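You operate a simulated robot arm through the tools that you are given. There is no shell and no other tool. Be economical: measure what you need, move in short steps, check, and stop when the job is done.

The job below is to be done with a simulated two-armed robot. You get a single attempt, and the scene is never put back.

TASK
Pick up the rope winder from the repair bench with one hand, pass it to the other hand and put it on the middle bench.

The check looks at the end state, three seconds after you hand in, the way a careful person would. Anything else that was tipped, shoved, dropped, spilled or broken makes it a failure.

THE ROBOT
Two 7-joint arms with two-finger parallel grippers on one trunk, on a base that drives. Base frame: it is fixed to the floor where the robot stands at the start and does not move with it; the origin is under the middle of the robot, x ahead of it, y to its left, z up. Lengths are in m, angles in rad, forces in N, time in s.
The left shoulder is at the start at [0.074, 0.174, 1.184], the right one opposite. With the tool pointing down near the work surface each hand reaches from about 0.26 to 0.7 m from the robot's upright axis, wherever it stands, measured 20 degrees to its own side. Places, roughly: middle bench [-2, -1.5, 0.8]. Payload 3.6 kg a hand.
The tool frame of a hand sits at the grasp point between the pads (the TCP): z along the fingers, y along the line on which they close. The tips reach 0.03 m beyond it. The gripper opens to 0.11 m. The fingers are 0.02 m wide and 0.01 m thick; the gripper's body (0.048 by 0.112 m) begins 0.055 m behind the TCP.
Orientation is that of the tool frame in the base frame, as a unit quaternion [x, y, z, w]. With the fingers straight down and closing along the base's y, the tool's x points along the base's -x, its y along +y and its z along -z.

THE INTERFACE
- The arms move only by the tool nudge_tool. It takes "left_targets", "right_targets" or both (then of equal length, played together; a hand with none holds still); each is a list that holds one entry, the list of rows, each a list of 7 numbers: the shift along the base's x, y, z in m, then the turn, a rotation vector about the base's x, y, z in rad, then the finger opening in m, from 0 to 0.11. In form: [[[dx, dy, dz, rx, ry, rz, jaw], ...]]. A call has 1 to 10 rows; each row shifts and turns the commanded pose from where the row before left it. Rows are played at 5 a second. More than 0.05 m and 0.15 rad between two rows, or a gripper value outside its range, and nothing of the call is played. A pose out of reach is approached as far as the arm can. The call stops where the force on the tool passes 40 N (or 10 N more than at its start, if that is more) or the arm is blocked; 0.2 s more then pass. The fingers move at their own pace (about 0.153 m/s each) and stop on an object; they squeeze with about 31 N. The grip force told is the motor's: it shows also when the fingers shut on nothing. Time passes only in rows, and 0.2 s behind the last, so rows that do not move let the fingers close. It gives the time, the measured TCP pose, the force on the tool (base axes), the opening and the grip force at its end, in the units of the frame above (readings bear some noise), with the torque about the TCP (base axes, N m) and any sound that the robot's microphone picked up.
- Cameras (640 x 400 px; columns grow to the right, rows downward): "scene" is now at [0.1648, 0.0256, 1.3661]; the picture's right is [0.29, -0.96, -0.00], its down [-0.49, -0.15, -0.86] and it looks along [0.82, 0.25, -0.51] (base axes); focal length 255 px, centre (320, 200). "left" rides on the left gripper at [0.073, -0.017, -0.103] in its tool frame; the picture's right is [0.23, 0.97, 0.00], its down [-0.76, 0.18, -0.62] and it looks along [-0.61, 0.14, 0.78] (tool axes); focal length 222 px, centre (320, 200). "right" rides on the right gripper at [0.073, 0.017, -0.103] in its tool frame; the picture's right is [-0.23, 0.97, 0.00], its down [-0.76, -0.18, -0.62] and it looks along [-0.61, -0.14, 0.78] (tool axes); focal length 222 px, centre (320, 200).
- snapshot(camera): a new picture of that camera. It takes no simulated time.
- raise_lower(by): slides the trunk up (or, below 0, down) by that many m; the arms and the scene camera ride with it, the base frame stays. It gives what a move gives, with no picture.
- steer(legs): drives the robot by 1 to 6 legs, each [ahead, left, turn to the left] in m, m and rad, along the robot's own axes; the way and the turn of a leg run together, so that a leg with both is an arc; at most 1.5 m and 3.142 rad a leg. The arms and the cameras ride along, it lands a little off, and it stops where it bumps. It gives what a move gives.
- aim_head(pan, tilt): turns the head with the scene camera to pan (to the left, within 1.501 rad either way) and tilt (down, from -0.506 to 1.204), counted from straight ahead of the robot. It gives what a move gives.
- locate(camera, pixels): for up to 12 pixels [column, row] of the newest picture of that camera ("zoom" is the newest enlarged one), the place [x, y, z] in the base frame of the surface seen there, good to about 0.002 m. It takes no simulated time.
- zoom(camera, box): a new picture of the part [left, top, right, bottom] of that camera's present view, enlarged. It takes no simulated time.
- sign_off(): hands the job in; it is judged then, once.

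Work in short steps. Measure before you move; look again where a grasp or a placing could have gone wrong, and mend it. You have 80 turns and 58 pictures in all, those below and enlarged ones among them. Open the grippers and draw the arms clear of the work before you hand the job in, unless the task says otherwise; then end with one line.

The tools are called as name(argument=value, ...) on one line, values as JSON. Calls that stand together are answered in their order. nudge_tool: Moves the arms, as the interface text tells. Its arguments: {"type":"object","properties":{"left_targets":{"type":"array"},"right_targets":{"type":"array"}},"required":[]} The other tools are called the same way: raise_lower (by) slides the trunk up or down; steer (legs) drives the base; aim_head (pan, tilt) turns the head that bears the scene camera; snapshot (camera) takes a picture; locate (camera, pixels) gives the place of the surface under pixels of a picture; zoom (camera, box) takes an enlarged picture of a part of a camera's view; sign_off () hands the job in.

At the start:

```text
t: 0.0
left_tool_pos: [0.4651, 0.3361, 1.1536]
left_ee_rot: [-0.001, 1.0, 0.0, 0.0]
left_force: [0.9, 0.3, 0.2]
left_torque: [0.0, -0.01, 0.03]
left_finger_gap: 0.11
left_grip_force: 0.1
right_tool_pos: [0.4617, -0.0867, 1.1056]
right_ee_rot: [0.0, 1.0, 0.0, 0.0]
right_force: [0.2, -0.1, 0.1]
right_torque: [0.02, 0.04, 0.0]
right_finger_gap: 0.1103
right_grip_force: 0.1
trunk travel left (down, up): [-0.3, 0.463]
robot x, y, heading: [0.0001, -0.0011, 0.001]
head pan, tilt: [0.297, 0.538]
```

scene: 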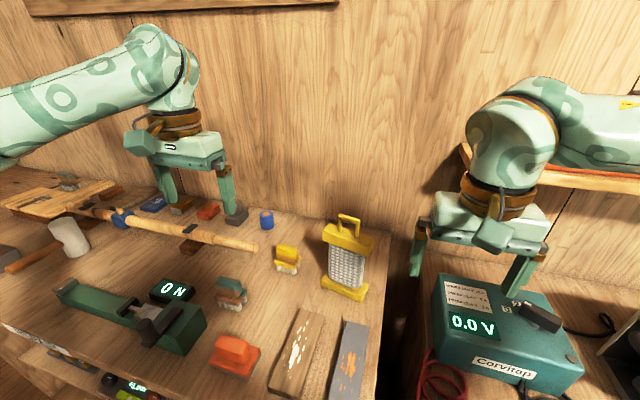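
right: 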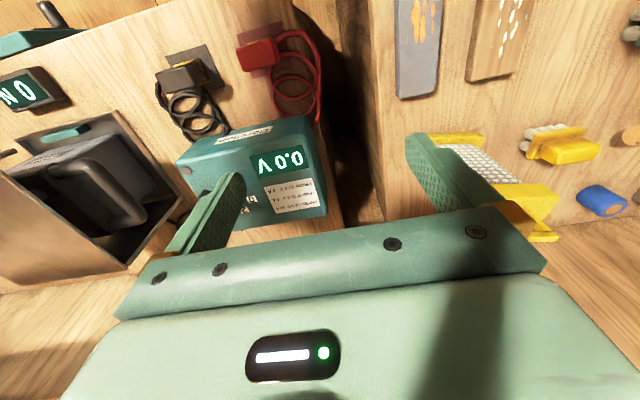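
left: 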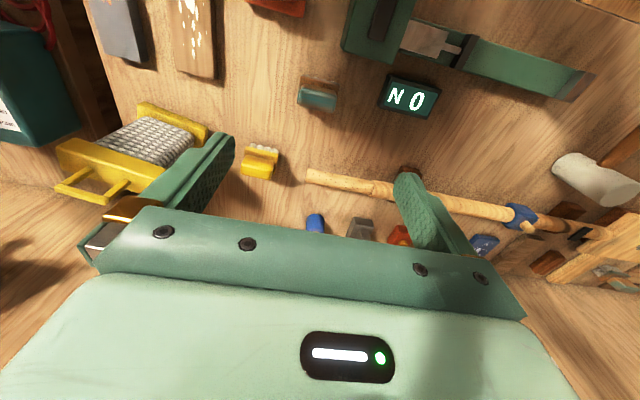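

The yellow frame with grey rope at scene (347,258) looks like the rope winder. I enlarge it to see its shape.

zoom(camera="scene", box=[260, 190, 420, 310])

zoom(camera="left", box=[30, 80, 250, 230])

```text
3.33 times, centred on (340, 250) of scene
```

zoom: 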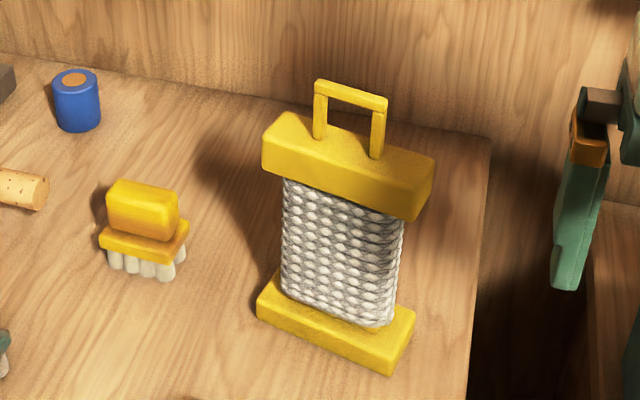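

```text
2.67 times, centred on (140, 155) of left
```

zoom: 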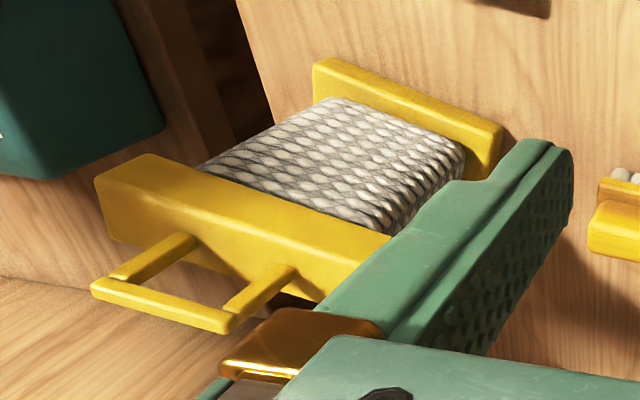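

I measure the winder's corners in the left enlarged view and then in the scene view.

locate(camera="scene", pixels=[[342, 216], [357, 217], [342, 234], [331, 230], [366, 246], [346, 262], [335, 282], [358, 296], [326, 278], [345, 310], [276, 258], [362, 237]])

locate(camera="zoom", pixels=[[95, 290], [230, 322], [110, 170], [380, 240], [115, 230], [320, 70], [490, 130], [330, 160], [180, 160], [170, 250], [270, 285], [340, 105]])

```text
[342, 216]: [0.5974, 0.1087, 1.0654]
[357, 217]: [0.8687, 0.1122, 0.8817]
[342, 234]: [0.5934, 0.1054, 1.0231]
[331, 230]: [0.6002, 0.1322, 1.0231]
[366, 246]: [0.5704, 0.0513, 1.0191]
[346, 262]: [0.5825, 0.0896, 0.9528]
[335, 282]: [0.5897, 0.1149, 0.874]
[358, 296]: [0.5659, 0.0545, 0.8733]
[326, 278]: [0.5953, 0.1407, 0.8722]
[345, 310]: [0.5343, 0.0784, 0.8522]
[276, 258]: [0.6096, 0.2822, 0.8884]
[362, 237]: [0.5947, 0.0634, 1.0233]
```

```text
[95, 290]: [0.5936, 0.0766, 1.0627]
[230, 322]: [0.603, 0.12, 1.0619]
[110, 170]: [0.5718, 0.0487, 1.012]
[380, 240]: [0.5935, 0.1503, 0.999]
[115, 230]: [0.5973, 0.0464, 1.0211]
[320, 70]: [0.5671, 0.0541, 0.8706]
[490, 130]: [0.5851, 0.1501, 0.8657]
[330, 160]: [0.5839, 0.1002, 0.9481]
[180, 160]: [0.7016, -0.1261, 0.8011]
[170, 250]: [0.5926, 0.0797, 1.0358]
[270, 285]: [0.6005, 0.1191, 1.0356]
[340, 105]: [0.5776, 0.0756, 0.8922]
```

The winder stands upright, base about 0.85, top bar 1.023 and handle top 1.065. Its centre is near (0.597, 0.097), its long side about 0.21 rad off base y, and it is about 0.03 thick. I turn the left hand to close across the thickness while moving above it, with the right hand shifting aside.

nudge_tool(left_targets=[[[0.006, -0.012, 0.005, 0, 0, -0.1484, 0.11], [0.006, -0.012, 0.005, 0, 0, -0.1484, 0.11], [0.006, -0.012, 0.005, 0, 0, -0.1484, 0.11], [0.006, -0.012, 0.005, 0, 0, -0.1484, 0.11], [0.006, -0.012, 0.005, 0, 0, -0.1484, 0.11], [0.006, -0.012, 0.005, 0, 0, -0.1484, 0.11], [0.006, -0.012, 0, 0, 0, -0.1484, 0.11], [0.006, -0.012, 0, 0, 0, -0.1484, 0.11], [0.006, -0.012, 0, 0, 0, -0.1484, 0.11], [0.006, -0.012, 0, 0, 0, -0.1484, 0.11]]], right_targets=[[[-0.005, -0.01, 0.005, 0, 0, 0, 0.11], [-0.005, -0.01, 0.005, 0, 0, 0, 0.11], [-0.005, -0.01, 0.005, 0, 0, 0, 0.11], [-0.005, -0.01, 0.005, 0, 0, 0, 0.11], [-0.005, -0.01, 0.005, 0, 0, 0, 0.11], [-0.005, -0.01, 0.005, 0, 0, 0, 0.11], [-0.005, -0.01, 0.005, 0, 0, 0, 0.11], [-0.005, -0.01, 0.005, 0, 0, 0, 0.11], [-0.005, -0.01, 0.005, 0, 0, 0, 0.11], [-0.005, -0.01, 0.005, 0, 0, 0, 0.11]]])

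```text
t: 2.2
left_tool_pos: [0.5249, 0.2167, 1.1818]
left_ee_rot: [0.677, 0.736, -0.001, -0.001]
left_force: [0.8, 0.2, -0.3]
left_torque: [-0.04, -0.03, -0.01]
left_finger_gap: 0.1098
left_grip_force: 0.0
right_tool_pos: [0.4133, -0.1874, 1.1573]
right_ee_rot: [-0.001, 1.0, 0.001, 0.0]
right_force: [-0.4, -0.6, -0.1]
right_torque: [0.02, 0.0, 0.02]
right_finger_gap: 0.11
right_grip_force: 0.0
trunk travel left (down, up): [-0.3, 0.463]
robot x, y, heading: [0.0029, -0.0004, 0.004]
head pan, tilt: [0.297, 0.538]
```

The turn tracks well. I finish the yaw and go above the winder at height 1.18.

nudge_tool(left_targets=[[[0.018, -0.03, 0, 0, 0, -0.1484, 0.11], [0.018, -0.03, 0, 0, 0, -0.1484, 0.11], [0.018, -0.03, 0, 0, 0, 0, 0.11], [0.018, -0.03, 0, 0, 0, 0, 0.11], [0, 0, 0, 0, 0, 0, 0.11]]])

snapshot(camera="left")

snapshot(camera="scene")

```text
t: 3.4
left_tool_pos: [0.597, 0.0964, 1.1817]
left_ee_rot: [0.777, 0.629, -0.001, 0.001]
left_force: [0.4, 0.2, -0.2]
left_torque: [-0.03, 0.0, 0.03]
left_finger_gap: 0.1098
left_grip_force: 0.1
right_tool_pos: [0.4109, -0.1862, 1.1559]
right_ee_rot: [0.0, 1.0, 0.0, 0.0]
right_force: [0.3, -0.7, 0.4]
right_torque: [-0.03, -0.01, 0.01]
right_finger_gap: 0.11
right_grip_force: 0.1
trunk travel left (down, up): [-0.3, 0.463]
robot x, y, heading: [-0.0005, 0.0013, 0.001]
head pan, tilt: [0.297, 0.538]
```

```text
52 pictures are left
```

left: 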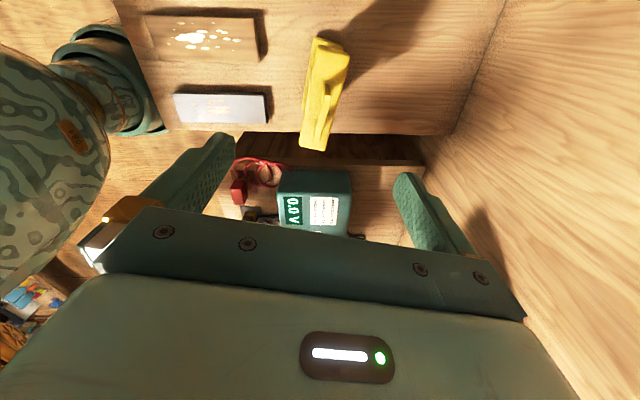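

```text
51 pictures are left
```

scene: 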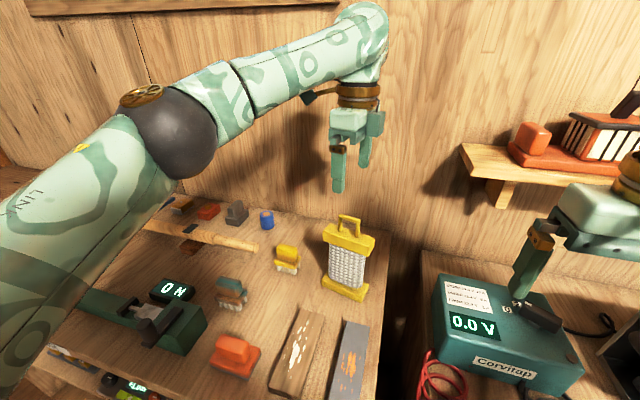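

The winder is visible from above at left (325,95). I enlarge it to measure the thickness and the centre.

zoom(camera="left", box=[270, 20, 398, 160])

```text
2.86 times, centred on (334, 90) of left
```

zoom: 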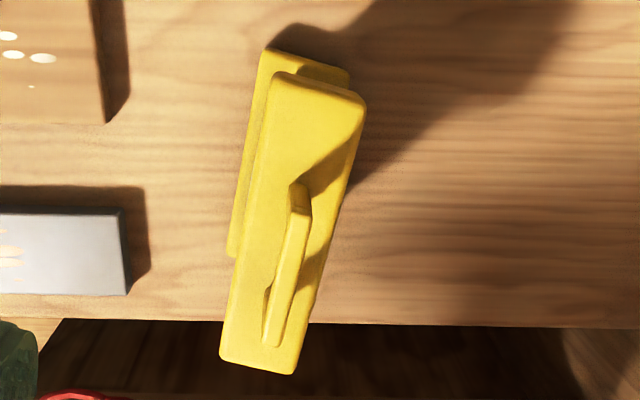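

I locate the corners of the top bar, the handle ends and the foot.

locate(camera="zoom", pixels=[[280, 82], [358, 104], [228, 355], [290, 366], [258, 220], [322, 225], [299, 195], [273, 338], [265, 58], [233, 245], [286, 260], [345, 78]])

```text
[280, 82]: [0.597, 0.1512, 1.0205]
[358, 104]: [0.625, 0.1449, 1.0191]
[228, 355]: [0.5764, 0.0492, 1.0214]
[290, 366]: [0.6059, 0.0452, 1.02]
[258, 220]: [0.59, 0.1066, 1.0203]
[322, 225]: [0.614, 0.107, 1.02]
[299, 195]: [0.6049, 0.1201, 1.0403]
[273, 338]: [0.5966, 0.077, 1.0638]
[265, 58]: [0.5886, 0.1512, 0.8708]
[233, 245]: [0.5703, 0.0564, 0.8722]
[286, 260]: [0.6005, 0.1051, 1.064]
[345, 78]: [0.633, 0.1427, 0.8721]
```

The top bar centre is (0.601, 0.098), 0.03 thick, and the yaw matches within 0.01 rad. I descend so the TCP sits at about 1.018, with the palm at 1.073 clearing the 1.065 handle.

nudge_tool(left_targets=[[[0.002, 0.001, -0.03, 0, 0, 0, 0.11], [0.002, 0.001, -0.03, 0, 0, 0, 0.11], [0, 0, -0.03, 0, 0, 0, 0.11], [0, 0, -0.03, 0, 0, 0, 0.11], [0, 0, -0.025, 0, 0, 0, 0.11], [0, 0, -0.018, 0, 0, 0, 0.11], [0, 0, 0, 0, 0, 0, 0.11]]])

zoom(camera="scene", box=[260, 150, 420, 310])

```text
t: 5.0
left_tool_pos: [0.6015, 0.0996, 1.0205]
left_ee_rot: [0.777, 0.63, 0.0, 0.0]
left_force: [0.3, -0.3, -0.2]
left_torque: [0.0, -0.02, 0.02]
left_finger_gap: 0.1098
left_grip_force: 0.1
right_tool_pos: [0.4128, -0.1864, 1.1577]
right_ee_rot: [0.0, 1.0, 0.0, 0.0]
right_force: [0.3, -0.2, 0.1]
right_torque: [-0.04, -0.02, 0.01]
right_finger_gap: 0.1098
right_grip_force: 0.1
trunk travel left (down, up): [-0.3, 0.463]
robot x, y, heading: [0.0024, 0.0014, -0.0]
head pan, tilt: [0.297, 0.538]
```

```text
2.50 times, centred on (340, 230) of scene
```

zoom: 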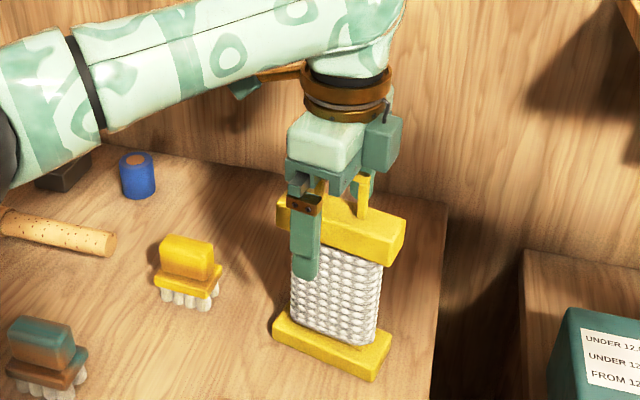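

The fingers straddle the top bar and there is no contact yet. I close them gently in place.

nudge_tool(left_targets=[[[0, 0, 0, 0, 0, 0, 0.06], [0, 0, 0, 0, 0, 0, 0.035], [0, 0, 0, 0, 0, 0, 0.02], [0, 0, 0, 0, 0, 0, 0.02], [0, 0, 0, 0, 0, 0, 0.0], [0, 0, 0, 0, 0, 0, 0.0]]])

snapshot(camera="left")

```text
t: 6.4
left_tool_pos: [0.5996, 0.1, 1.0195]
left_ee_rot: [0.777, 0.63, 0.0, 0.0]
left_force: [-0.6, 0.4, 2.2]
left_torque: [-0.04, 0.14, -0.02]
left_finger_gap: 0.036
left_grip_force: 31.9
right_tool_pos: [0.4117, -0.1859, 1.1557]
right_ee_rot: [0.0, 1.0, 0.0, 0.0]
right_force: [0.2, 0.3, -0.4]
right_torque: [0.03, -0.05, -0.06]
right_finger_gap: 0.1102
right_grip_force: 0.0
trunk travel left (down, up): [-0.3, 0.463]
robot x, y, heading: [-0.0015, -0.0015, 0.001]
head pan, tilt: [0.297, 0.538]
```

```text
48 pictures are left
```

left: 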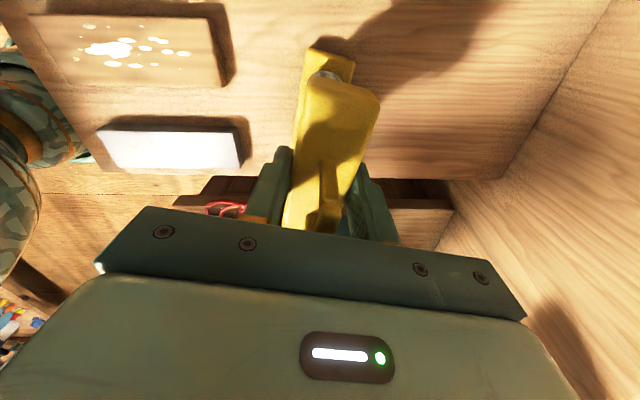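

Grip is firm at 0.036 with 32 N. I lift straight up in small steps.

nudge_tool(left_targets=[[[0, 0, 0.01, 0, 0, 0, 0.0], [0, 0, 0.015, 0, 0, 0, 0.0], [0, 0, 0.02, 0, 0, 0, 0.0], [0, 0, 0.025, 0, 0, 0, 0.0], [0, 0, 0.025, 0, 0, 0, 0.0], [0, 0, 0.025, 0, 0, 0, 0.0], [0, 0, 0.02, 0, 0, 0, 0.0], [0, 0, 0.0, 0, 0, 0, 0.0]]])

snapshot(camera="scene")

```text
t: 8.2
left_tool_pos: [0.6019, 0.0972, 1.1606]
left_ee_rot: [0.777, 0.63, -0.001, -0.001]
left_force: [0.1, 0.3, -3.8]
left_torque: [0.05, -0.02, -0.03]
left_finger_gap: 0.0359
left_grip_force: 31.2
right_tool_pos: [0.4128, -0.1857, 1.1568]
right_ee_rot: [0.0, 1.0, 0.0, 0.0]
right_force: [-1.0, 0.2, -0.7]
right_torque: [0.0, -0.02, -0.01]
right_finger_gap: 0.11
right_grip_force: 0.0
trunk travel left (down, up): [-0.3, 0.463]
robot x, y, heading: [-0.0032, 0.0006, 0.004]
head pan, tilt: [0.297, 0.538]
```

```text
47 pictures are left
```

scene: 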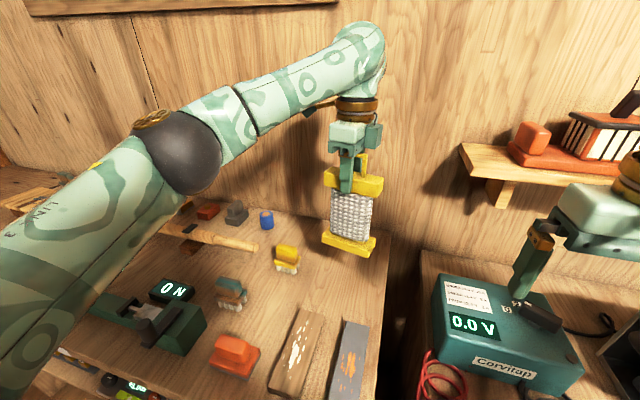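

The winder hangs freely (about 4 N). I look to the right to find the middle bench and to see what is around the base before driving.

aim_head(pan=-1.5, tilt=0.35)

snapshot(camera="scene")

aim_head(pan=1.5, tilt=0.35)

snapshot(camera="scene")

```text
t: 10.0
left_tool_pos: [0.6021, 0.0976, 1.1612]
left_ee_rot: [0.777, 0.63, -0.001, -0.001]
left_force: [0.0, -0.2, -3.7]
left_torque: [-0.01, -0.02, -0.02]
left_finger_gap: 0.0356
left_grip_force: 30.7
right_tool_pos: [0.4119, -0.1868, 1.1564]
right_ee_rot: [0.0, 1.0, -0.001, 0.0]
right_force: [0.1, -0.4, -0.4]
right_torque: [0.0, -0.04, 0.0]
right_finger_gap: 0.1097
right_grip_force: 0.1
trunk travel left (down, up): [-0.3, 0.463]
robot x, y, heading: [0.0015, 0.0029, 0.0]
head pan, tilt: [-1.499, 0.351]
```

```text
46 pictures are left
```

scene: 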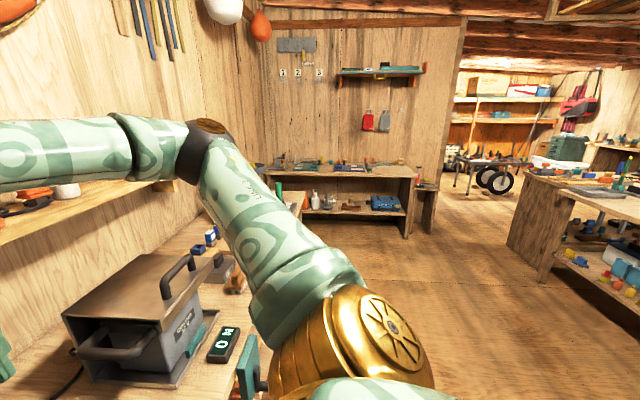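

```text
t: 12.6
left_tool_pos: [0.6007, 0.0975, 1.16]
left_ee_rot: [0.777, 0.63, -0.001, -0.002]
left_force: [0.2, 0.1, -4.5]
left_torque: [0.02, 0.01, 0.01]
left_finger_gap: 0.0356
left_grip_force: 31.3
right_tool_pos: [0.4133, -0.1876, 1.157]
right_ee_rot: [-0.001, 1.0, 0.0, -0.001]
right_force: [-0.3, 1.0, -0.7]
right_torque: [0.02, -0.01, -0.04]
right_finger_gap: 0.11
right_grip_force: 0.1
trunk travel left (down, up): [-0.3, 0.463]
robot x, y, heading: [0.0004, 0.0015, -0.001]
head pan, tilt: [1.499, 0.351]
```

```text
45 pictures are left
```

scene: 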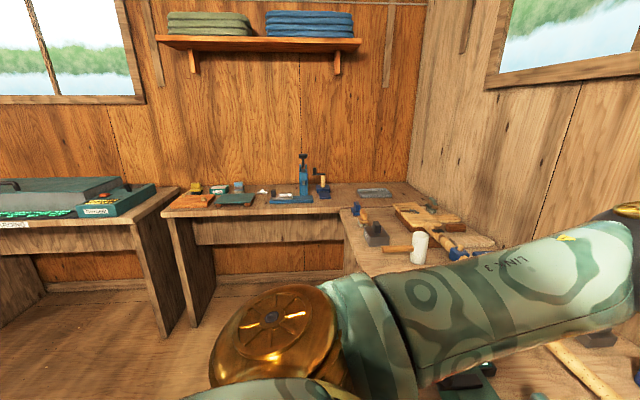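

The middle bench is at the right edge of the first view, with its near end around x = -1.7. The floor behind the robot is free, so I back off 0.5 m, then turn right to face -y.

steer(legs=[[-0.5, 0, 0], [0, 0, -1.57]])

aim_head(pan=-0.9, tilt=0.45)

snapshot(camera="scene")

```text
t: 19.3
left_tool_pos: [-0.3829, -0.598, 1.1604]
left_ee_rot: [0.997, -0.08, 0.0, 0.0]
left_force: [0.1, -0.5, -4.9]
left_torque: [-0.01, 0.02, -0.04]
left_finger_gap: 0.0358
left_grip_force: 31.0
right_tool_pos: [-0.6761, -0.4243, 1.1568]
right_ee_rot: [0.689, 0.724, 0.001, -0.001]
right_force: [0.3, 0.4, -0.8]
right_torque: [-0.03, -0.01, 0.0]
right_finger_gap: 0.1101
right_grip_force: 0.0
trunk travel left (down, up): [-0.3, 0.463]
robot x, y, heading: [-0.5105, -0.005, -1.526]
head pan, tilt: [1.499, 0.351]
```

```text
t: 21.5
left_tool_pos: [-0.3813, -0.5992, 1.1611]
left_ee_rot: [0.997, -0.08, 0.0, -0.001]
left_force: [0.2, -0.1, -4.1]
left_torque: [-0.01, 0.0, 0.0]
left_finger_gap: 0.0357
left_grip_force: 30.7
right_tool_pos: [-0.6756, -0.4235, 1.1568]
right_ee_rot: [0.69, 0.724, 0.0, 0.0]
right_force: [0.3, -0.1, 0.0]
right_torque: [0.02, -0.01, -0.01]
right_finger_gap: 0.1099
right_grip_force: 0.1
trunk travel left (down, up): [-0.3, 0.463]
robot x, y, heading: [-0.5096, -0.0039, -1.52]
head pan, tilt: [-0.901, 0.45]
```

```text
44 pictures are left
```

scene: 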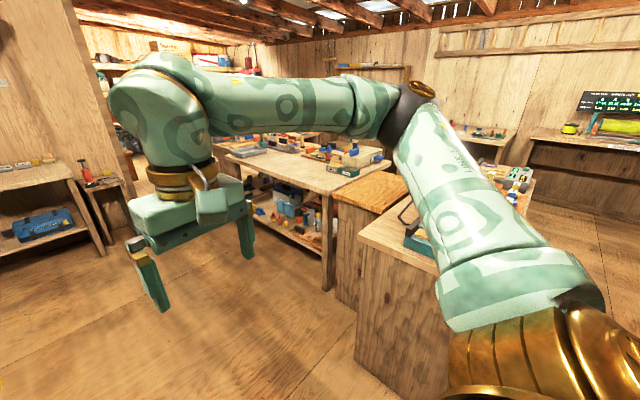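

A long work island is visible ahead. I measure its top points at several pixels to identify the middle bench and its edges.

locate(camera="scene", pixels=[[226, 157], [328, 194], [380, 162], [300, 172], [335, 190], [375, 188], [405, 178], [362, 236], [400, 240], [430, 250], [345, 170], [372, 155]])

zoom(camera="scene", box=[200, 110, 440, 260])

```text
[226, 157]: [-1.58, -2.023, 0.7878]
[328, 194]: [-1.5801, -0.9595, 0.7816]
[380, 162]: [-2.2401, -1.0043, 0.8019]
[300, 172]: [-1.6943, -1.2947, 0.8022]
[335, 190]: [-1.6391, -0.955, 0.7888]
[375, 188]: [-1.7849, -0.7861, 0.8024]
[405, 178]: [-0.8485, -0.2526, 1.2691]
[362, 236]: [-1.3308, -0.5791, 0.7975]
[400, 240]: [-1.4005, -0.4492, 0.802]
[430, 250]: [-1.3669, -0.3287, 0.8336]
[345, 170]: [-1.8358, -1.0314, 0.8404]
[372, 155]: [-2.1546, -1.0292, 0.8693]
```

```text
2.67 times, centred on (320, 185) of scene
```

zoom: 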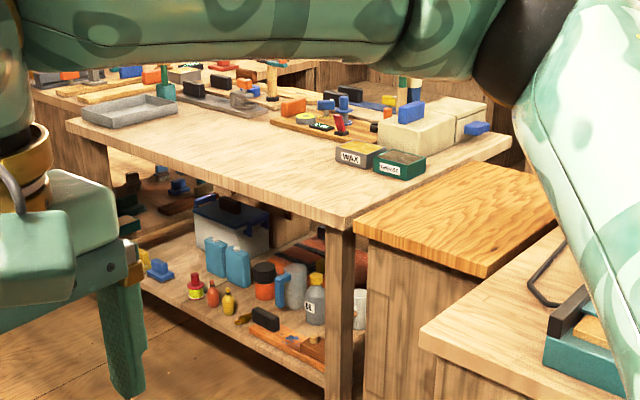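

The middle bench spans x -1.58 to about -2.4, y -0.96 to -2.02, top z 0.802. Its front strip around (-1.7, -1.5) is bare. I drive along the clear floor to y ≈ -1.4 and turn to face the bench.

steer(legs=[[1.45, 0, 0], [0, 0, -1.62]])

aim_head(pan=0.0, tilt=0.5)

snapshot(camera="scene")

```text
t: 32.7
left_tool_pos: [-1.0358, -1.5561, 1.1609]
left_ee_rot: [-0.632, 0.775, -0.001, -0.001]
left_force: [-0.5, 0.1, -4.8]
left_torque: [0.0, 0.0, -0.02]
left_finger_gap: 0.036
left_grip_force: 30.8
right_tool_pos: [-0.8482, -1.2709, 1.1558]
right_ee_rot: [1.0, 0.004, 0.001, 0.0]
right_force: [-0.6, -0.7, 0.1]
right_torque: [0.01, 0.03, 0.04]
right_finger_gap: 0.1101
right_grip_force: 0.0
trunk travel left (down, up): [-0.3, 0.463]
robot x, y, heading: [-0.4366, -1.4567, -3.138]
head pan, tilt: [-0.901, 0.45]
```

```text
t: 33.9
left_tool_pos: [-1.035, -1.5562, 1.1595]
left_ee_rot: [-0.632, 0.775, -0.001, 0.001]
left_force: [0.0, -0.1, -3.7]
left_torque: [-0.02, -0.04, 0.01]
left_finger_gap: 0.0357
left_grip_force: 31.4
right_tool_pos: [-0.8472, -1.2705, 1.1572]
right_ee_rot: [1.0, 0.002, 0.001, 0.0]
right_force: [0.1, 0.4, 0.7]
right_torque: [0.0, -0.02, 0.01]
right_finger_gap: 0.11
right_grip_force: 0.2
trunk travel left (down, up): [-0.3, 0.463]
robot x, y, heading: [-0.4334, -1.4544, -3.138]
head pan, tilt: [0.0, 0.499]
```

```text
42 pictures are left
```

scene: 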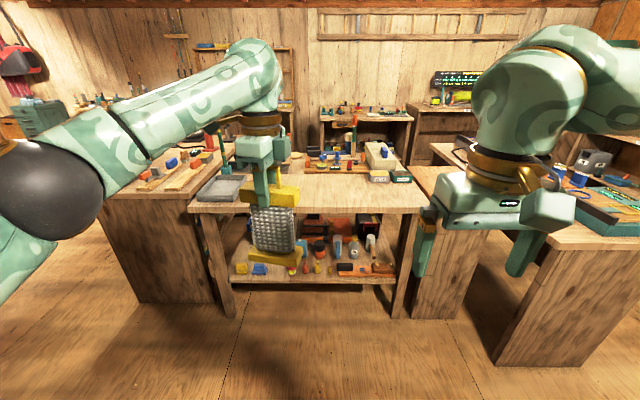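

I am now facing the bench with it about 1.1 m ahead. For the handover, the left hand squares the winder and draws it a little nearer. The right hand starts its turn toward pointing left (yaw first).

nudge_tool(left_targets=[[[0.008, -0.002, 0, 0, 0, 0.021, 0], [0.008, -0.002, 0, 0, 0, 0.021, 0], [0.008, -0.002, 0, 0, 0, 0.021, 0], [0.008, -0.002, 0, 0, 0, 0.021, 0], [0.008, -0.002, 0, 0, 0, 0.021, 0], [0.008, -0.002, 0, 0, 0, 0.021, 0], [0.008, -0.002, 0, 0, 0, 0.021, 0], [0.008, -0.002, 0, 0, 0, 0.021, 0], [0.008, -0.002, 0, 0, 0, 0.021, 0], [0.008, -0.002, 0, 0, 0, 0.021, 0]]], right_targets=[[[0, 0.003, 0, 0, 0, -0.1428, 0.11], [0, 0.003, 0, 0, 0, -0.1428, 0.11], [0, 0.003, 0, 0, 0, -0.1428, 0.11], [0, 0.003, 0, 0, 0, -0.1428, 0.11], [0, 0.003, 0, 0, 0, -0.1428, 0.11], [0, 0.003, 0, 0, 0, -0.1428, 0.11], [0, 0.003, 0, 0, 0, -0.1428, 0.11], [0, 0.003, 0, 0, 0, -0.1428, 0.11], [0, 0.003, 0, 0, 0, -0.1428, 0.11], [0, 0.003, 0, 0, 0, -0.1428, 0.11]]])

```text
t: 36.1
left_tool_pos: [-0.9545, -1.5764, 1.1609]
left_ee_rot: [0.71, -0.705, 0.001, -0.001]
left_force: [-0.2, 0.3, -4.2]
left_torque: [-0.01, 0.0, -0.02]
left_finger_gap: 0.0358
left_grip_force: 31.2
right_tool_pos: [-0.8478, -1.241, 1.1564]
right_ee_rot: [0.757, -0.654, 0.0, 0.001]
right_force: [0.0, 0.8, 0.1]
right_torque: [-0.01, 0.04, 0.02]
right_finger_gap: 0.11
right_grip_force: 0.0
trunk travel left (down, up): [-0.3, 0.463]
robot x, y, heading: [-0.4349, -1.4548, -3.138]
head pan, tilt: [0.0, 0.499]
```

Yaw is nearly complete. I finish it and start pitching the right fingers up to point toward the robot's left (-y).

nudge_tool(right_targets=[[[0, 0, 0, 0, 0, -0.1428, 0.11], [-0.005, 0, 0, -0.1428, 0, 0, 0.11], [-0.005, 0, -0.01, -0.1428, 0, 0, 0.11], [-0.005, 0, -0.01, -0.1428, 0, 0, 0.11], [-0.005, 0, -0.01, -0.1428, 0, 0, 0.11], [-0.005, 0, -0.01, -0.1428, 0, 0, 0.11], [-0.005, 0, -0.01, -0.1428, 0, 0, 0.11], [-0.005, 0, -0.01, -0.1428, 0, 0, 0.11], [-0.005, 0, -0.01, -0.1428, 0, 0, 0.11], [-0.005, 0, -0.01, -0.1428, 0, 0, 0.11]]])

snapshot(camera="scene")

```text
t: 38.3
left_tool_pos: [-0.9564, -1.5766, 1.1602]
left_ee_rot: [0.71, -0.704, 0.0, 0.001]
left_force: [0.4, -0.6, -3.8]
left_torque: [0.01, -0.02, 0.03]
left_finger_gap: 0.0359
left_grip_force: 31.3
right_tool_pos: [-0.8938, -1.2389, 1.0771]
right_ee_rot: [0.567, -0.564, 0.424, 0.426]
right_force: [-0.4, 0.3, -0.4]
right_torque: [0.0, -0.01, 0.0]
right_finger_gap: 0.1101
right_grip_force: 0.1
trunk travel left (down, up): [-0.3, 0.463]
robot x, y, heading: [-0.4353, -1.4532, -3.133]
head pan, tilt: [0.0, 0.499]
```

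```text
41 pictures are left
```

scene: 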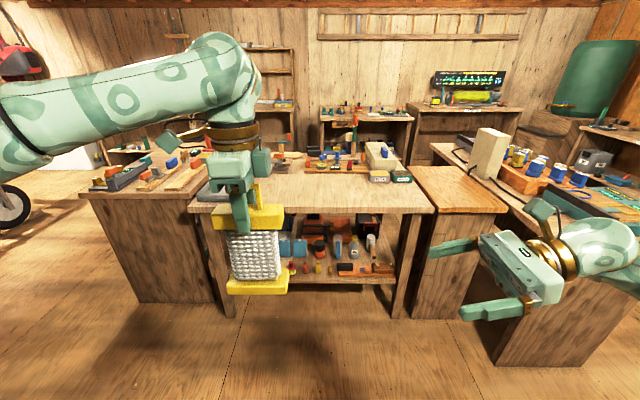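

The right hand is almost horizontal and tracks well. I finish the pitch and align it in x and z to the rope section, stopping short of the winder.

nudge_tool(right_targets=[[[-0.01, -0.02, -0.006, -0.1428, 0, 0, 0.11], [-0.01, -0.02, -0.006, -0.1428, 0, 0, 0.11], [-0.01, -0.02, 0, 0, 0, 0, 0.11], [-0.01, -0.02, 0, 0, 0, 0, 0.11], [-0.01, -0.02, 0, 0, 0, 0, 0.11], [-0.01, -0.02, 0, 0, 0, 0, 0.11], [-0.003, -0.02, 0, 0, 0, 0, 0.11], [0, -0.02, 0, 0, 0, 0, 0.11], [0, -0.02, 0, 0, 0, 0, 0.11], [0, 0, 0, 0, 0, 0, 0.11]]])

snapshot(camera="scene")

snapshot(camera="right")

```text
t: 40.5
left_tool_pos: [-0.9543, -1.5749, 1.161]
left_ee_rot: [0.709, -0.705, 0.0, -0.001]
left_force: [-0.1, 0.5, -3.7]
left_torque: [-0.02, 0.0, 0.01]
left_finger_gap: 0.0358
left_grip_force: 31.4
right_tool_pos: [-0.9565, -1.4211, 1.0648]
right_ee_rot: [0.502, -0.498, 0.498, 0.502]
right_force: [0.8, 0.2, -0.8]
right_torque: [-0.01, 0.02, 0.0]
right_finger_gap: 0.1101
right_grip_force: 0.1
trunk travel left (down, up): [-0.3, 0.463]
robot x, y, heading: [-0.434, -1.4556, -3.135]
head pan, tilt: [0.0, 0.499]
```

```text
40 pictures are left
```

scene: 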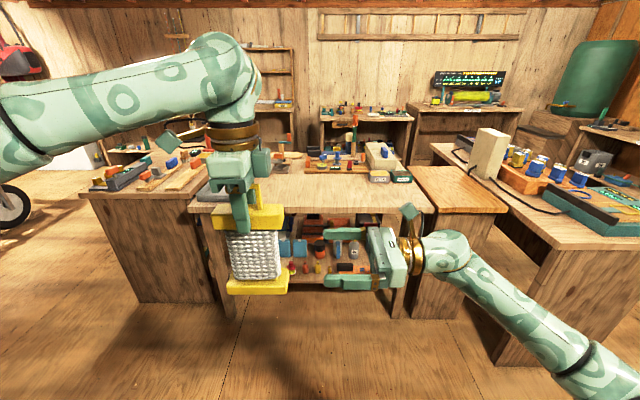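

```text
39 pictures are left
```

right: 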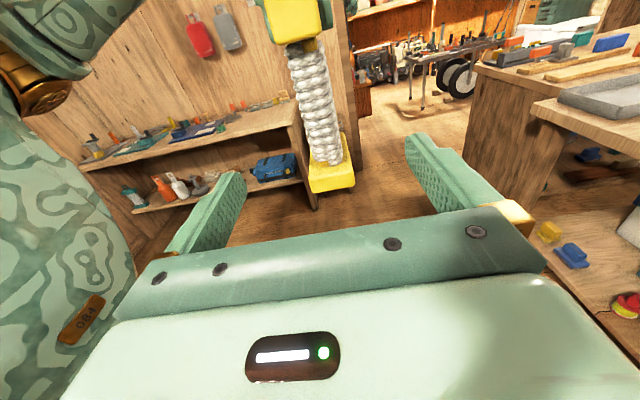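

The winder's edge sits between the open right fingers. I measure the rope column and both bars from the right view.

locate(camera="right", pixels=[[318, 100], [305, 60], [328, 150], [300, 90], [331, 90], [330, 170], [290, 20], [314, 180], [352, 172], [310, 38]])

locate(camera="scene", pixels=[[233, 255], [277, 250], [255, 255], [230, 282], [286, 282], [217, 220], [282, 216], [253, 235], [257, 275]])

```text
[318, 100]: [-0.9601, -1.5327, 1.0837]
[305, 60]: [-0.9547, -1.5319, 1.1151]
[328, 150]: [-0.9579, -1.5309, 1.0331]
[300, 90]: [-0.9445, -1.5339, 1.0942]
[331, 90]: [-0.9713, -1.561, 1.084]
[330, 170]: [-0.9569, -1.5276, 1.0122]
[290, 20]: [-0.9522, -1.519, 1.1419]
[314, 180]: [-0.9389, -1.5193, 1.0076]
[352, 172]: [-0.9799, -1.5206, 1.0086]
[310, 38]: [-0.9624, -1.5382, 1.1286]
```

```text
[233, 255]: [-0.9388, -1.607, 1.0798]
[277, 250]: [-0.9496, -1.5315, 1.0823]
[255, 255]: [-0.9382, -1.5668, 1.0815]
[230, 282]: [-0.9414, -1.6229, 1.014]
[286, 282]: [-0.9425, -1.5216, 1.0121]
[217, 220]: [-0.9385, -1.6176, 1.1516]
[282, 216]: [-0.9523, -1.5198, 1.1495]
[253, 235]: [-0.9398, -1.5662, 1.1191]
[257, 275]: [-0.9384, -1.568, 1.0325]
```

The rope column spans y -1.53 to -1.61 and z 1.015 to 1.13, centred near x -0.957, in line with the right hand. I advance 0.134 m so the TCP reaches y ≈ -1.555.

nudge_tool(right_targets=[[[0, -0.025, 0, 0, 0, 0, 0.11], [0, -0.025, 0, 0, 0, 0, 0.11], [0, -0.025, 0, 0, 0, 0, 0.11], [0, -0.025, 0, 0, 0, 0, 0.11], [0, -0.02, 0, 0, 0, 0, 0.11], [0, -0.014, 0, 0, 0, 0, 0.11], [0, 0, 0, 0, 0, 0, 0.11]]])

zoom(camera="scene", box=[180, 110, 420, 310])

```text
t: 42.1
left_tool_pos: [-0.9563, -1.5757, 1.1607]
left_ee_rot: [0.71, -0.704, 0.001, 0.0]
left_force: [0.6, -0.6, -3.1]
left_torque: [-0.03, 0.01, -0.03]
left_finger_gap: 0.0357
left_grip_force: 30.9
right_tool_pos: [-0.9553, -1.5558, 1.0641]
right_ee_rot: [0.501, -0.499, 0.499, 0.501]
right_force: [-0.5, -0.2, 0.2]
right_torque: [0.03, 0.01, 0.0]
right_finger_gap: 0.11
right_grip_force: 0.1
trunk travel left (down, up): [-0.3, 0.463]
robot x, y, heading: [-0.4328, -1.4516, -3.137]
head pan, tilt: [0.0, 0.499]
```

```text
2.00 times, centred on (300, 210) of scene
```

zoom: 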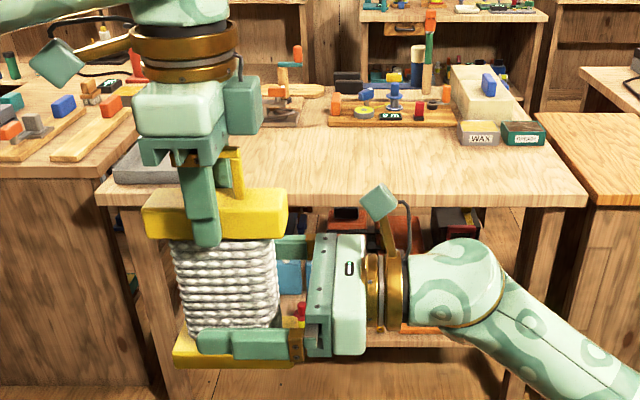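

The right fingers straddle the rope column with no contact and the palm stands clear of the bars. I close the right hand while the left holds.

nudge_tool(right_targets=[[[0, 0, 0, 0, 0, 0, 0.07], [0, 0, 0, 0, 0, 0, 0.045], [0, 0, 0, 0, 0, 0, 0.03], [0, 0, 0, 0, 0, 0, 0.015], [0, 0, 0, 0, 0, 0, 0.0], [0, 0, 0, 0, 0, 0, 0.0]]])

zoom(camera="scene", box=[180, 110, 420, 310])

```text
t: 43.5
left_tool_pos: [-0.9552, -1.5769, 1.1608]
left_ee_rot: [0.709, -0.705, 0.001, 0.0]
left_force: [-1.4, 0.6, -5.0]
left_torque: [0.04, 0.38, -0.71]
left_finger_gap: 0.0357
left_grip_force: 31.3
right_tool_pos: [-0.9543, -1.5561, 1.0654]
right_ee_rot: [0.502, -0.498, 0.499, 0.501]
right_force: [0.3, -0.1, 0.8]
right_torque: [0.05, -0.29, 0.69]
right_finger_gap: 0.0356
right_grip_force: 30.7
trunk travel left (down, up): [-0.3, 0.463]
robot x, y, heading: [-0.4322, -1.4542, -3.138]
head pan, tilt: [0.0, 0.499]
```

```text
2.00 times, centred on (300, 210) of scene
```

zoom: 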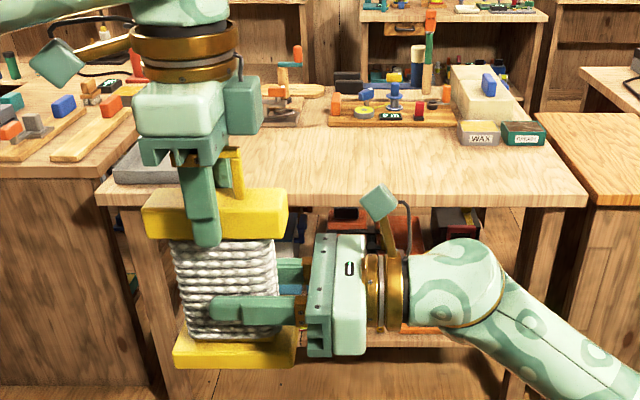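

The right hand holds the rope column at 0.036 with 31 N. I open the left hand in place, then lift it straight up clear of the handle.

nudge_tool(left_targets=[[[0, 0, 0, 0, 0, 0, 0.05], [0, 0, 0, 0, 0, 0, 0.08], [0, 0, 0, 0, 0, 0, 0.11], [0, 0, 0, 0, 0, 0, 0.11], [0, 0, 0.025, 0, 0, 0, 0.11], [0, 0, 0.03, 0, 0, 0, 0.11], [0, 0, 0.03, 0, 0, 0, 0.11], [0, 0, 0.03, 0, 0, 0, 0.11], [0, 0, 0.03, 0, 0, 0, 0.11], [0, 0, 0, 0, 0, 0, 0.11]]], right_targets=[[[0, 0, 0, 0, 0, 0, 0], [0, 0, 0, 0, 0, 0, 0], [0, 0, 0, 0, 0, 0, 0], [0, 0, 0, 0, 0, 0, 0], [0, 0, 0, 0, 0, 0, 0], [0, 0, 0, 0, 0, 0, 0], [0, 0, 0, 0, 0, 0, 0], [0, 0, 0, 0, 0, 0, 0], [0, 0, 0, 0, 0, 0, 0], [0, 0, 0, 0, 0, 0, 0]]])

snapshot(camera="scene")

```text
t: 45.7
left_tool_pos: [-0.9565, -1.5771, 1.2247]
left_ee_rot: [0.71, -0.704, -0.001, 0.0]
left_force: [-0.5, 0.4, 1.3]
left_torque: [0.01, 0.0, -0.01]
left_finger_gap: 0.1099
left_grip_force: 0.1
left hand out of reach, approached as far as the arm can: row 7, 8, 9
right_tool_pos: [-0.9563, -1.5551, 1.0642]
right_ee_rot: [0.502, -0.498, 0.5, 0.5]
right_force: [0.6, -0.4, 0.0]
right_torque: [0.05, -0.03, 0.0]
right_finger_gap: 0.0361
right_grip_force: 31.4
trunk travel left (down, up): [-0.3, 0.463]
robot x, y, heading: [-0.4346, -1.453, -3.137]
head pan, tilt: [0.0, 0.499]
```

```text
36 pictures are left
```

scene: 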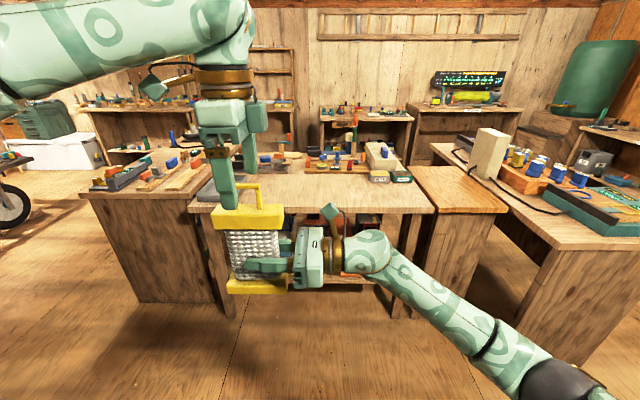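

The winder stays in the right hand. The left is at its reach limit with its tips level with the handle top, fingers either side of it. I slide the left hand out along -y (robot's left).

nudge_tool(left_targets=[[[0.0, -0.025, 0, 0, 0, 0, 0.11], [0.0, -0.03, 0, 0, 0, 0, 0.11], [0.0, -0.03, 0, 0, 0, 0, 0.11], [0.0, -0.03, 0, 0, 0, 0, 0.11], [0.02, -0.03, 0, 0, 0, 0, 0.11], [0.03, -0.03, 0, 0, 0, 0, 0.11], [0.03, -0.03, 0, 0, 0, 0, 0.11], [0.03, -0.03, 0, 0, 0, 0, 0.11], [0.03, 0, 0, 0, 0, 0, 0.11]]])

snapshot(camera="scene")

```text
t: 47.7
left_tool_pos: [-0.8581, -1.8248, 1.205]
left_ee_rot: [0.709, -0.705, 0.0, -0.002]
left_force: [-0.4, -0.2, -0.4]
left_torque: [-0.05, -0.03, -0.01]
left_finger_gap: 0.1099
left_grip_force: 0.2
left hand out of reach, approached as far as the arm can: row 6, 7, 8, 9
right_tool_pos: [-0.956, -1.5547, 1.0652]
right_ee_rot: [0.501, -0.499, 0.5, 0.5]
right_force: [-0.3, 0.1, -0.6]
right_torque: [0.08, 0.01, 0.02]
right_finger_gap: 0.0358
right_grip_force: 31.1
trunk travel left (down, up): [-0.3, 0.463]
robot x, y, heading: [-0.4347, -1.4516, -3.143]
head pan, tilt: [0.0, 0.499]
```

```text
35 pictures are left
```

scene: 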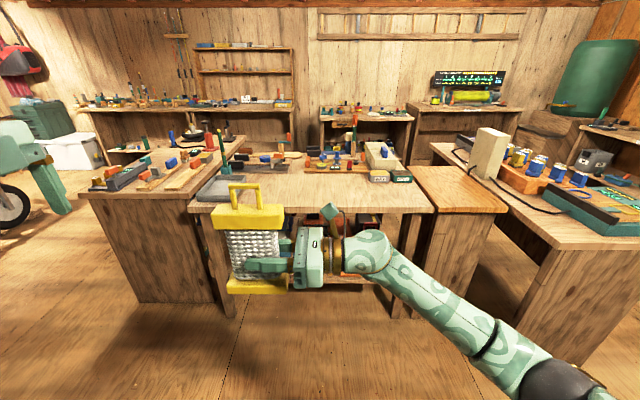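

The left hand is clear. I measure the right forearm's height and the free spot on the bench to check that nothing will touch when lowering.

locate(camera="scene", pixels=[[360, 250], [400, 275], [440, 305], [490, 350], [560, 380], [215, 190], [245, 190], [300, 185], [300, 171], [250, 180], [350, 172], [330, 212]])

zoom(camera="scene", box=[180, 120, 440, 260])

```text
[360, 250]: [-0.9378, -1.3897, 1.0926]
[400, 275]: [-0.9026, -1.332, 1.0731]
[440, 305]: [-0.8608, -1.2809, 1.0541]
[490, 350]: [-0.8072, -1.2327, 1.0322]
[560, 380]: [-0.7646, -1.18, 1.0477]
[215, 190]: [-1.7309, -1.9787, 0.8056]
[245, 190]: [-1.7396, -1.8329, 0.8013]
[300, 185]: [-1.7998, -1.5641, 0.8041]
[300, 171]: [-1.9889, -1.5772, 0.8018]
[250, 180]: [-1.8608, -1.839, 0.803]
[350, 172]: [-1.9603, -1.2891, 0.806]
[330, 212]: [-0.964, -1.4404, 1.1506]
```

```text
2.46 times, centred on (310, 190) of scene
```

zoom: 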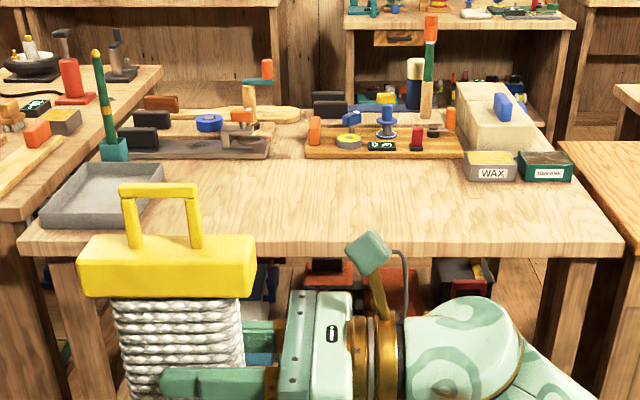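

Lowering in this posture would bring the forearm (elbow z about 1.0) into the bench edge. I raise the trunk 0.28 m instead, and will then bring the right hand down so the forearm slopes down to the wrist.

raise_lower(by=0.28)

nudge_tool(right_targets=[[[0, 0, -0.03, 0, 0, 0, 0], [0, 0, -0.03, 0, 0, 0, 0], [0, 0, -0.03, 0, 0, 0, 0], [0, 0, -0.03, 0, 0, 0, 0], [0, 0, -0.03, 0, 0, 0, 0], [0, 0, -0.03, 0, 0, 0, 0], [0, 0, -0.03, 0, 0, 0, 0], [0, 0, -0.03, 0, 0, 0, 0], [0, 0, -0.03, 0, 0, 0, 0], [0, 0, -0.03, 0, 0, 0, 0]]])

snapshot(camera="scene")

```text
t: 50.5
left_tool_pos: [-0.856, -1.8248, 1.4854]
left_ee_rot: [0.71, -0.705, 0.0, -0.001]
left_force: [-0.1, 0.6, 0.6]
left_torque: [-0.02, 0.02, 0.0]
left_finger_gap: 0.1101
left_grip_force: 0.0
right_tool_pos: [-0.9565, -1.5549, 1.3437]
right_ee_rot: [0.502, -0.498, 0.499, 0.501]
right_force: [0.2, -0.6, -3.8]
right_torque: [0.06, 0.04, 0.0]
right_finger_gap: 0.0359
right_grip_force: 30.7
trunk travel left (down, up): [-0.58, 0.183]
robot x, y, heading: [-0.4343, -1.4558, -3.136]
head pan, tilt: [0.0, 0.499]
```

```text
t: 52.7
left_tool_pos: [-0.8565, -1.8238, 1.487]
left_ee_rot: [0.709, -0.705, 0.0, -0.001]
left_force: [0.0, -0.2, -0.1]
left_torque: [0.01, 0.0, -0.01]
left_finger_gap: 0.11
left_grip_force: 0.1
right_tool_pos: [-0.9248, -1.5509, 1.1166]
right_ee_rot: [0.502, -0.497, 0.499, 0.501]
right_force: [-0.1, 0.7, -2.9]
right_torque: [0.06, 0.0, -0.03]
right_finger_gap: 0.0358
right_grip_force: 30.9
right hand out of reach, approached as far as the arm can: row 7, 8, 9, 10
trunk travel left (down, up): [-0.58, 0.183]
robot x, y, heading: [-0.4373, -1.456, -3.133]
head pan, tilt: [0.0, 0.499]
```

```text
33 pictures are left
```

scene: 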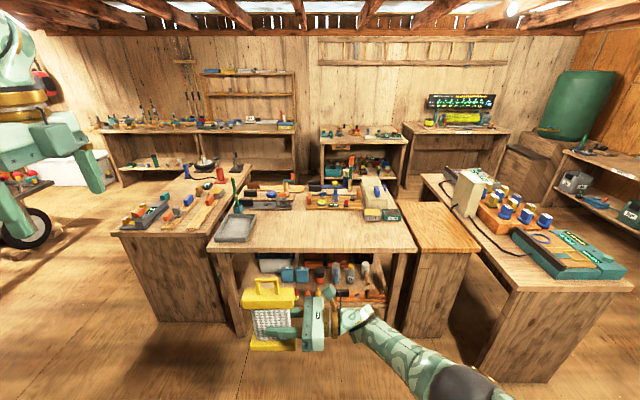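

The sideways wrist pose limits how low the hand goes. I turn the right hand toward pointing forward (yaw -1.43) while shifting it to its own side. That way only the gripper will overhang the bench and the forearm stays behind the edge.

nudge_tool(right_targets=[[[0, 0.02, 0.005, 0, 0, -0.1428, 0], [0, 0.02, 0.005, 0, 0, -0.1428, 0], [0, 0.02, 0, 0, 0, -0.1428, 0], [0, 0.02, 0, 0, 0, -0.1428, 0], [0, 0.02, 0, 0, 0, -0.1428, 0], [0, 0.02, 0, 0, 0, -0.1428, 0], [0, 0.02, 0, 0, 0, -0.1428, 0], [0, 0.02, 0, 0, 0, -0.1428, 0], [0, 0.02, 0, 0, 0, -0.1428, 0], [0, 0.02, 0, 0, 0, -0.1428, 0]]])

snapshot(camera="scene")

```text
t: 55.0
left_tool_pos: [-0.8572, -1.821, 1.4879]
left_ee_rot: [0.71, -0.705, 0.0, 0.0]
left_force: [0.1, 1.0, 0.5]
left_torque: [0.0, 0.0, 0.01]
left_finger_gap: 0.1101
left_grip_force: 0.0
right_tool_pos: [-0.9212, -1.2995, 1.1019]
right_ee_rot: [-0.123, 0.709, 0.006, -0.695]
right_force: [0.3, -0.2, -4.4]
right_torque: [0.02, -0.1, 0.03]
right_finger_gap: 0.0361
right_grip_force: 30.9
trunk travel left (down, up): [-0.58, 0.183]
robot x, y, heading: [-0.436, -1.4544, -3.139]
head pan, tilt: [0.0, 0.499]
stopped in row 10 (right hand): the arm was blocked; the commanded pose is now the measured one
```

```text
32 pictures are left
```

scene: 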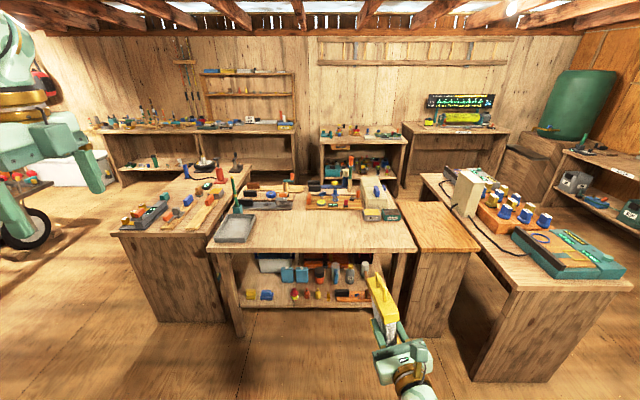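

The arm stopped at a limit with the winder rolled about 0.18 rad. The hand is low relative to the shoulder, so I raise it 0.12 m and correct the roll, then look.

nudge_tool(right_targets=[[[0, 0, 0.03, 0, 0, 0, 0], [0, 0, 0.03, 0, 0, 0, 0], [0, 0, 0.03, -0.06, 0, 0, 0], [0, 0, 0.03, -0.06, 0, 0, 0], [0, 0, 0.0, -0.06, 0, 0, 0], [0, 0, 0.0, 0, 0, 0, 0]]])

snapshot(camera="right")

```text
t: 56.5
left_tool_pos: [-0.8562, -1.8241, 1.4862]
left_ee_rot: [0.71, -0.705, 0.0, 0.0]
left_force: [-0.3, 0.1, 0.4]
left_torque: [-0.02, 0.0, 0.0]
left_finger_gap: 0.1097
left_grip_force: 0.2
right_tool_pos: [-0.9206, -1.3013, 1.2238]
right_ee_rot: [-0.059, 0.706, -0.059, -0.703]
right_force: [-0.5, -0.6, -3.8]
right_torque: [0.01, -0.07, 0.06]
right_finger_gap: 0.036
right_grip_force: 31.5
trunk travel left (down, up): [-0.58, 0.183]
robot x, y, heading: [-0.4328, -1.4532, -3.135]
head pan, tilt: [0.0, 0.499]
```

```text
31 pictures are left
```

right: 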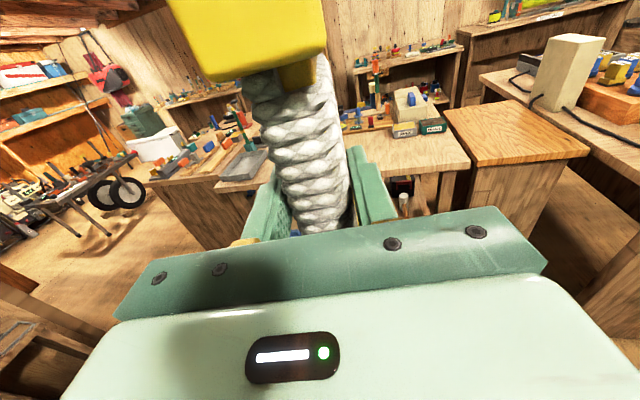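

The winder is level again, yawed about 10° from straight ahead. I extend the hand 0.06 m forward, then lower the trunk so the foot rides about 5 cm above bench height.

nudge_tool(right_targets=[[[-0.02, 0, 0, 0, 0, 0, 0], [-0.02, 0, 0, 0, 0, 0, 0], [-0.02, 0, 0, 0, 0, 0, 0], [0, 0, 0, 0, 0, 0, 0]]])

raise_lower(by=-0.29)

aim_head(pan=-0.25, tilt=0.7)

snapshot(camera="scene")

```text
t: 57.5
left_tool_pos: [-0.8572, -1.8249, 1.4866]
left_ee_rot: [0.709, -0.705, 0.0, -0.001]
left_force: [-0.2, 0.2, -0.7]
left_torque: [-0.02, 0.02, 0.03]
left_finger_gap: 0.11
left_grip_force: 0.0
right_tool_pos: [-0.9822, -1.3017, 1.2219]
right_ee_rot: [-0.06, 0.706, -0.06, -0.703]
right_force: [-0.3, -0.1, -3.8]
right_torque: [0.01, -0.06, 0.0]
right_finger_gap: 0.0362
right_grip_force: 31.3
trunk travel left (down, up): [-0.58, 0.183]
robot x, y, heading: [-0.4334, -1.4528, -3.132]
head pan, tilt: [0.0, 0.499]
```

```text
t: 60.4
left_tool_pos: [-0.8569, -1.8235, 1.1984]
left_ee_rot: [0.71, -0.704, -0.001, 0.0]
left_force: [-0.2, 0.2, 0.1]
left_torque: [-0.03, 0.02, 0.0]
left_finger_gap: 0.1099
left_grip_force: 0.0
right_tool_pos: [-0.9806, -1.3014, 0.9346]
right_ee_rot: [-0.058, 0.705, -0.058, -0.704]
right_force: [-0.5, -0.1, -3.5]
right_torque: [-0.01, -0.08, 0.0]
right_finger_gap: 0.0356
right_grip_force: 31.3
trunk travel left (down, up): [-0.29, 0.473]
robot x, y, heading: [-0.4311, -1.4576, -3.138]
head pan, tilt: [0.0, 0.499]
```

```text
t: 61.1
left_tool_pos: [-0.8578, -1.8232, 1.1968]
left_ee_rot: [0.71, -0.705, 0.001, 0.0]
left_force: [-0.1, -0.3, -0.4]
left_torque: [0.0, 0.0, 0.0]
left_finger_gap: 0.1101
left_grip_force: 0.1
right_tool_pos: [-0.9816, -1.3008, 0.9327]
right_ee_rot: [-0.057, 0.706, -0.057, -0.703]
right_force: [-0.1, 0.1, -4.7]
right_torque: [0.0, -0.07, 0.02]
right_finger_gap: 0.0361
right_grip_force: 30.9
trunk travel left (down, up): [-0.29, 0.473]
robot x, y, heading: [-0.4362, -1.4532, -3.138]
head pan, tilt: [-0.25, 0.7]
```

```text
30 pictures are left
```

scene: 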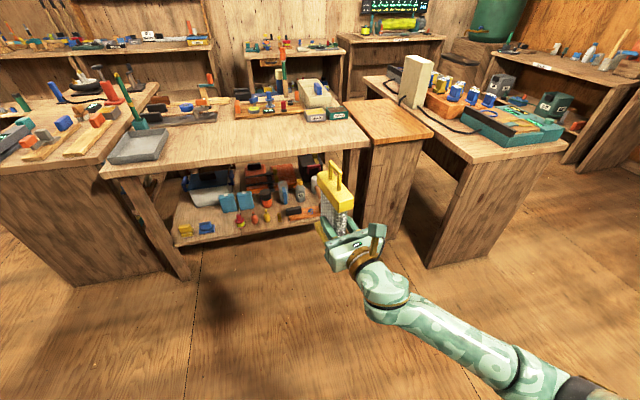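

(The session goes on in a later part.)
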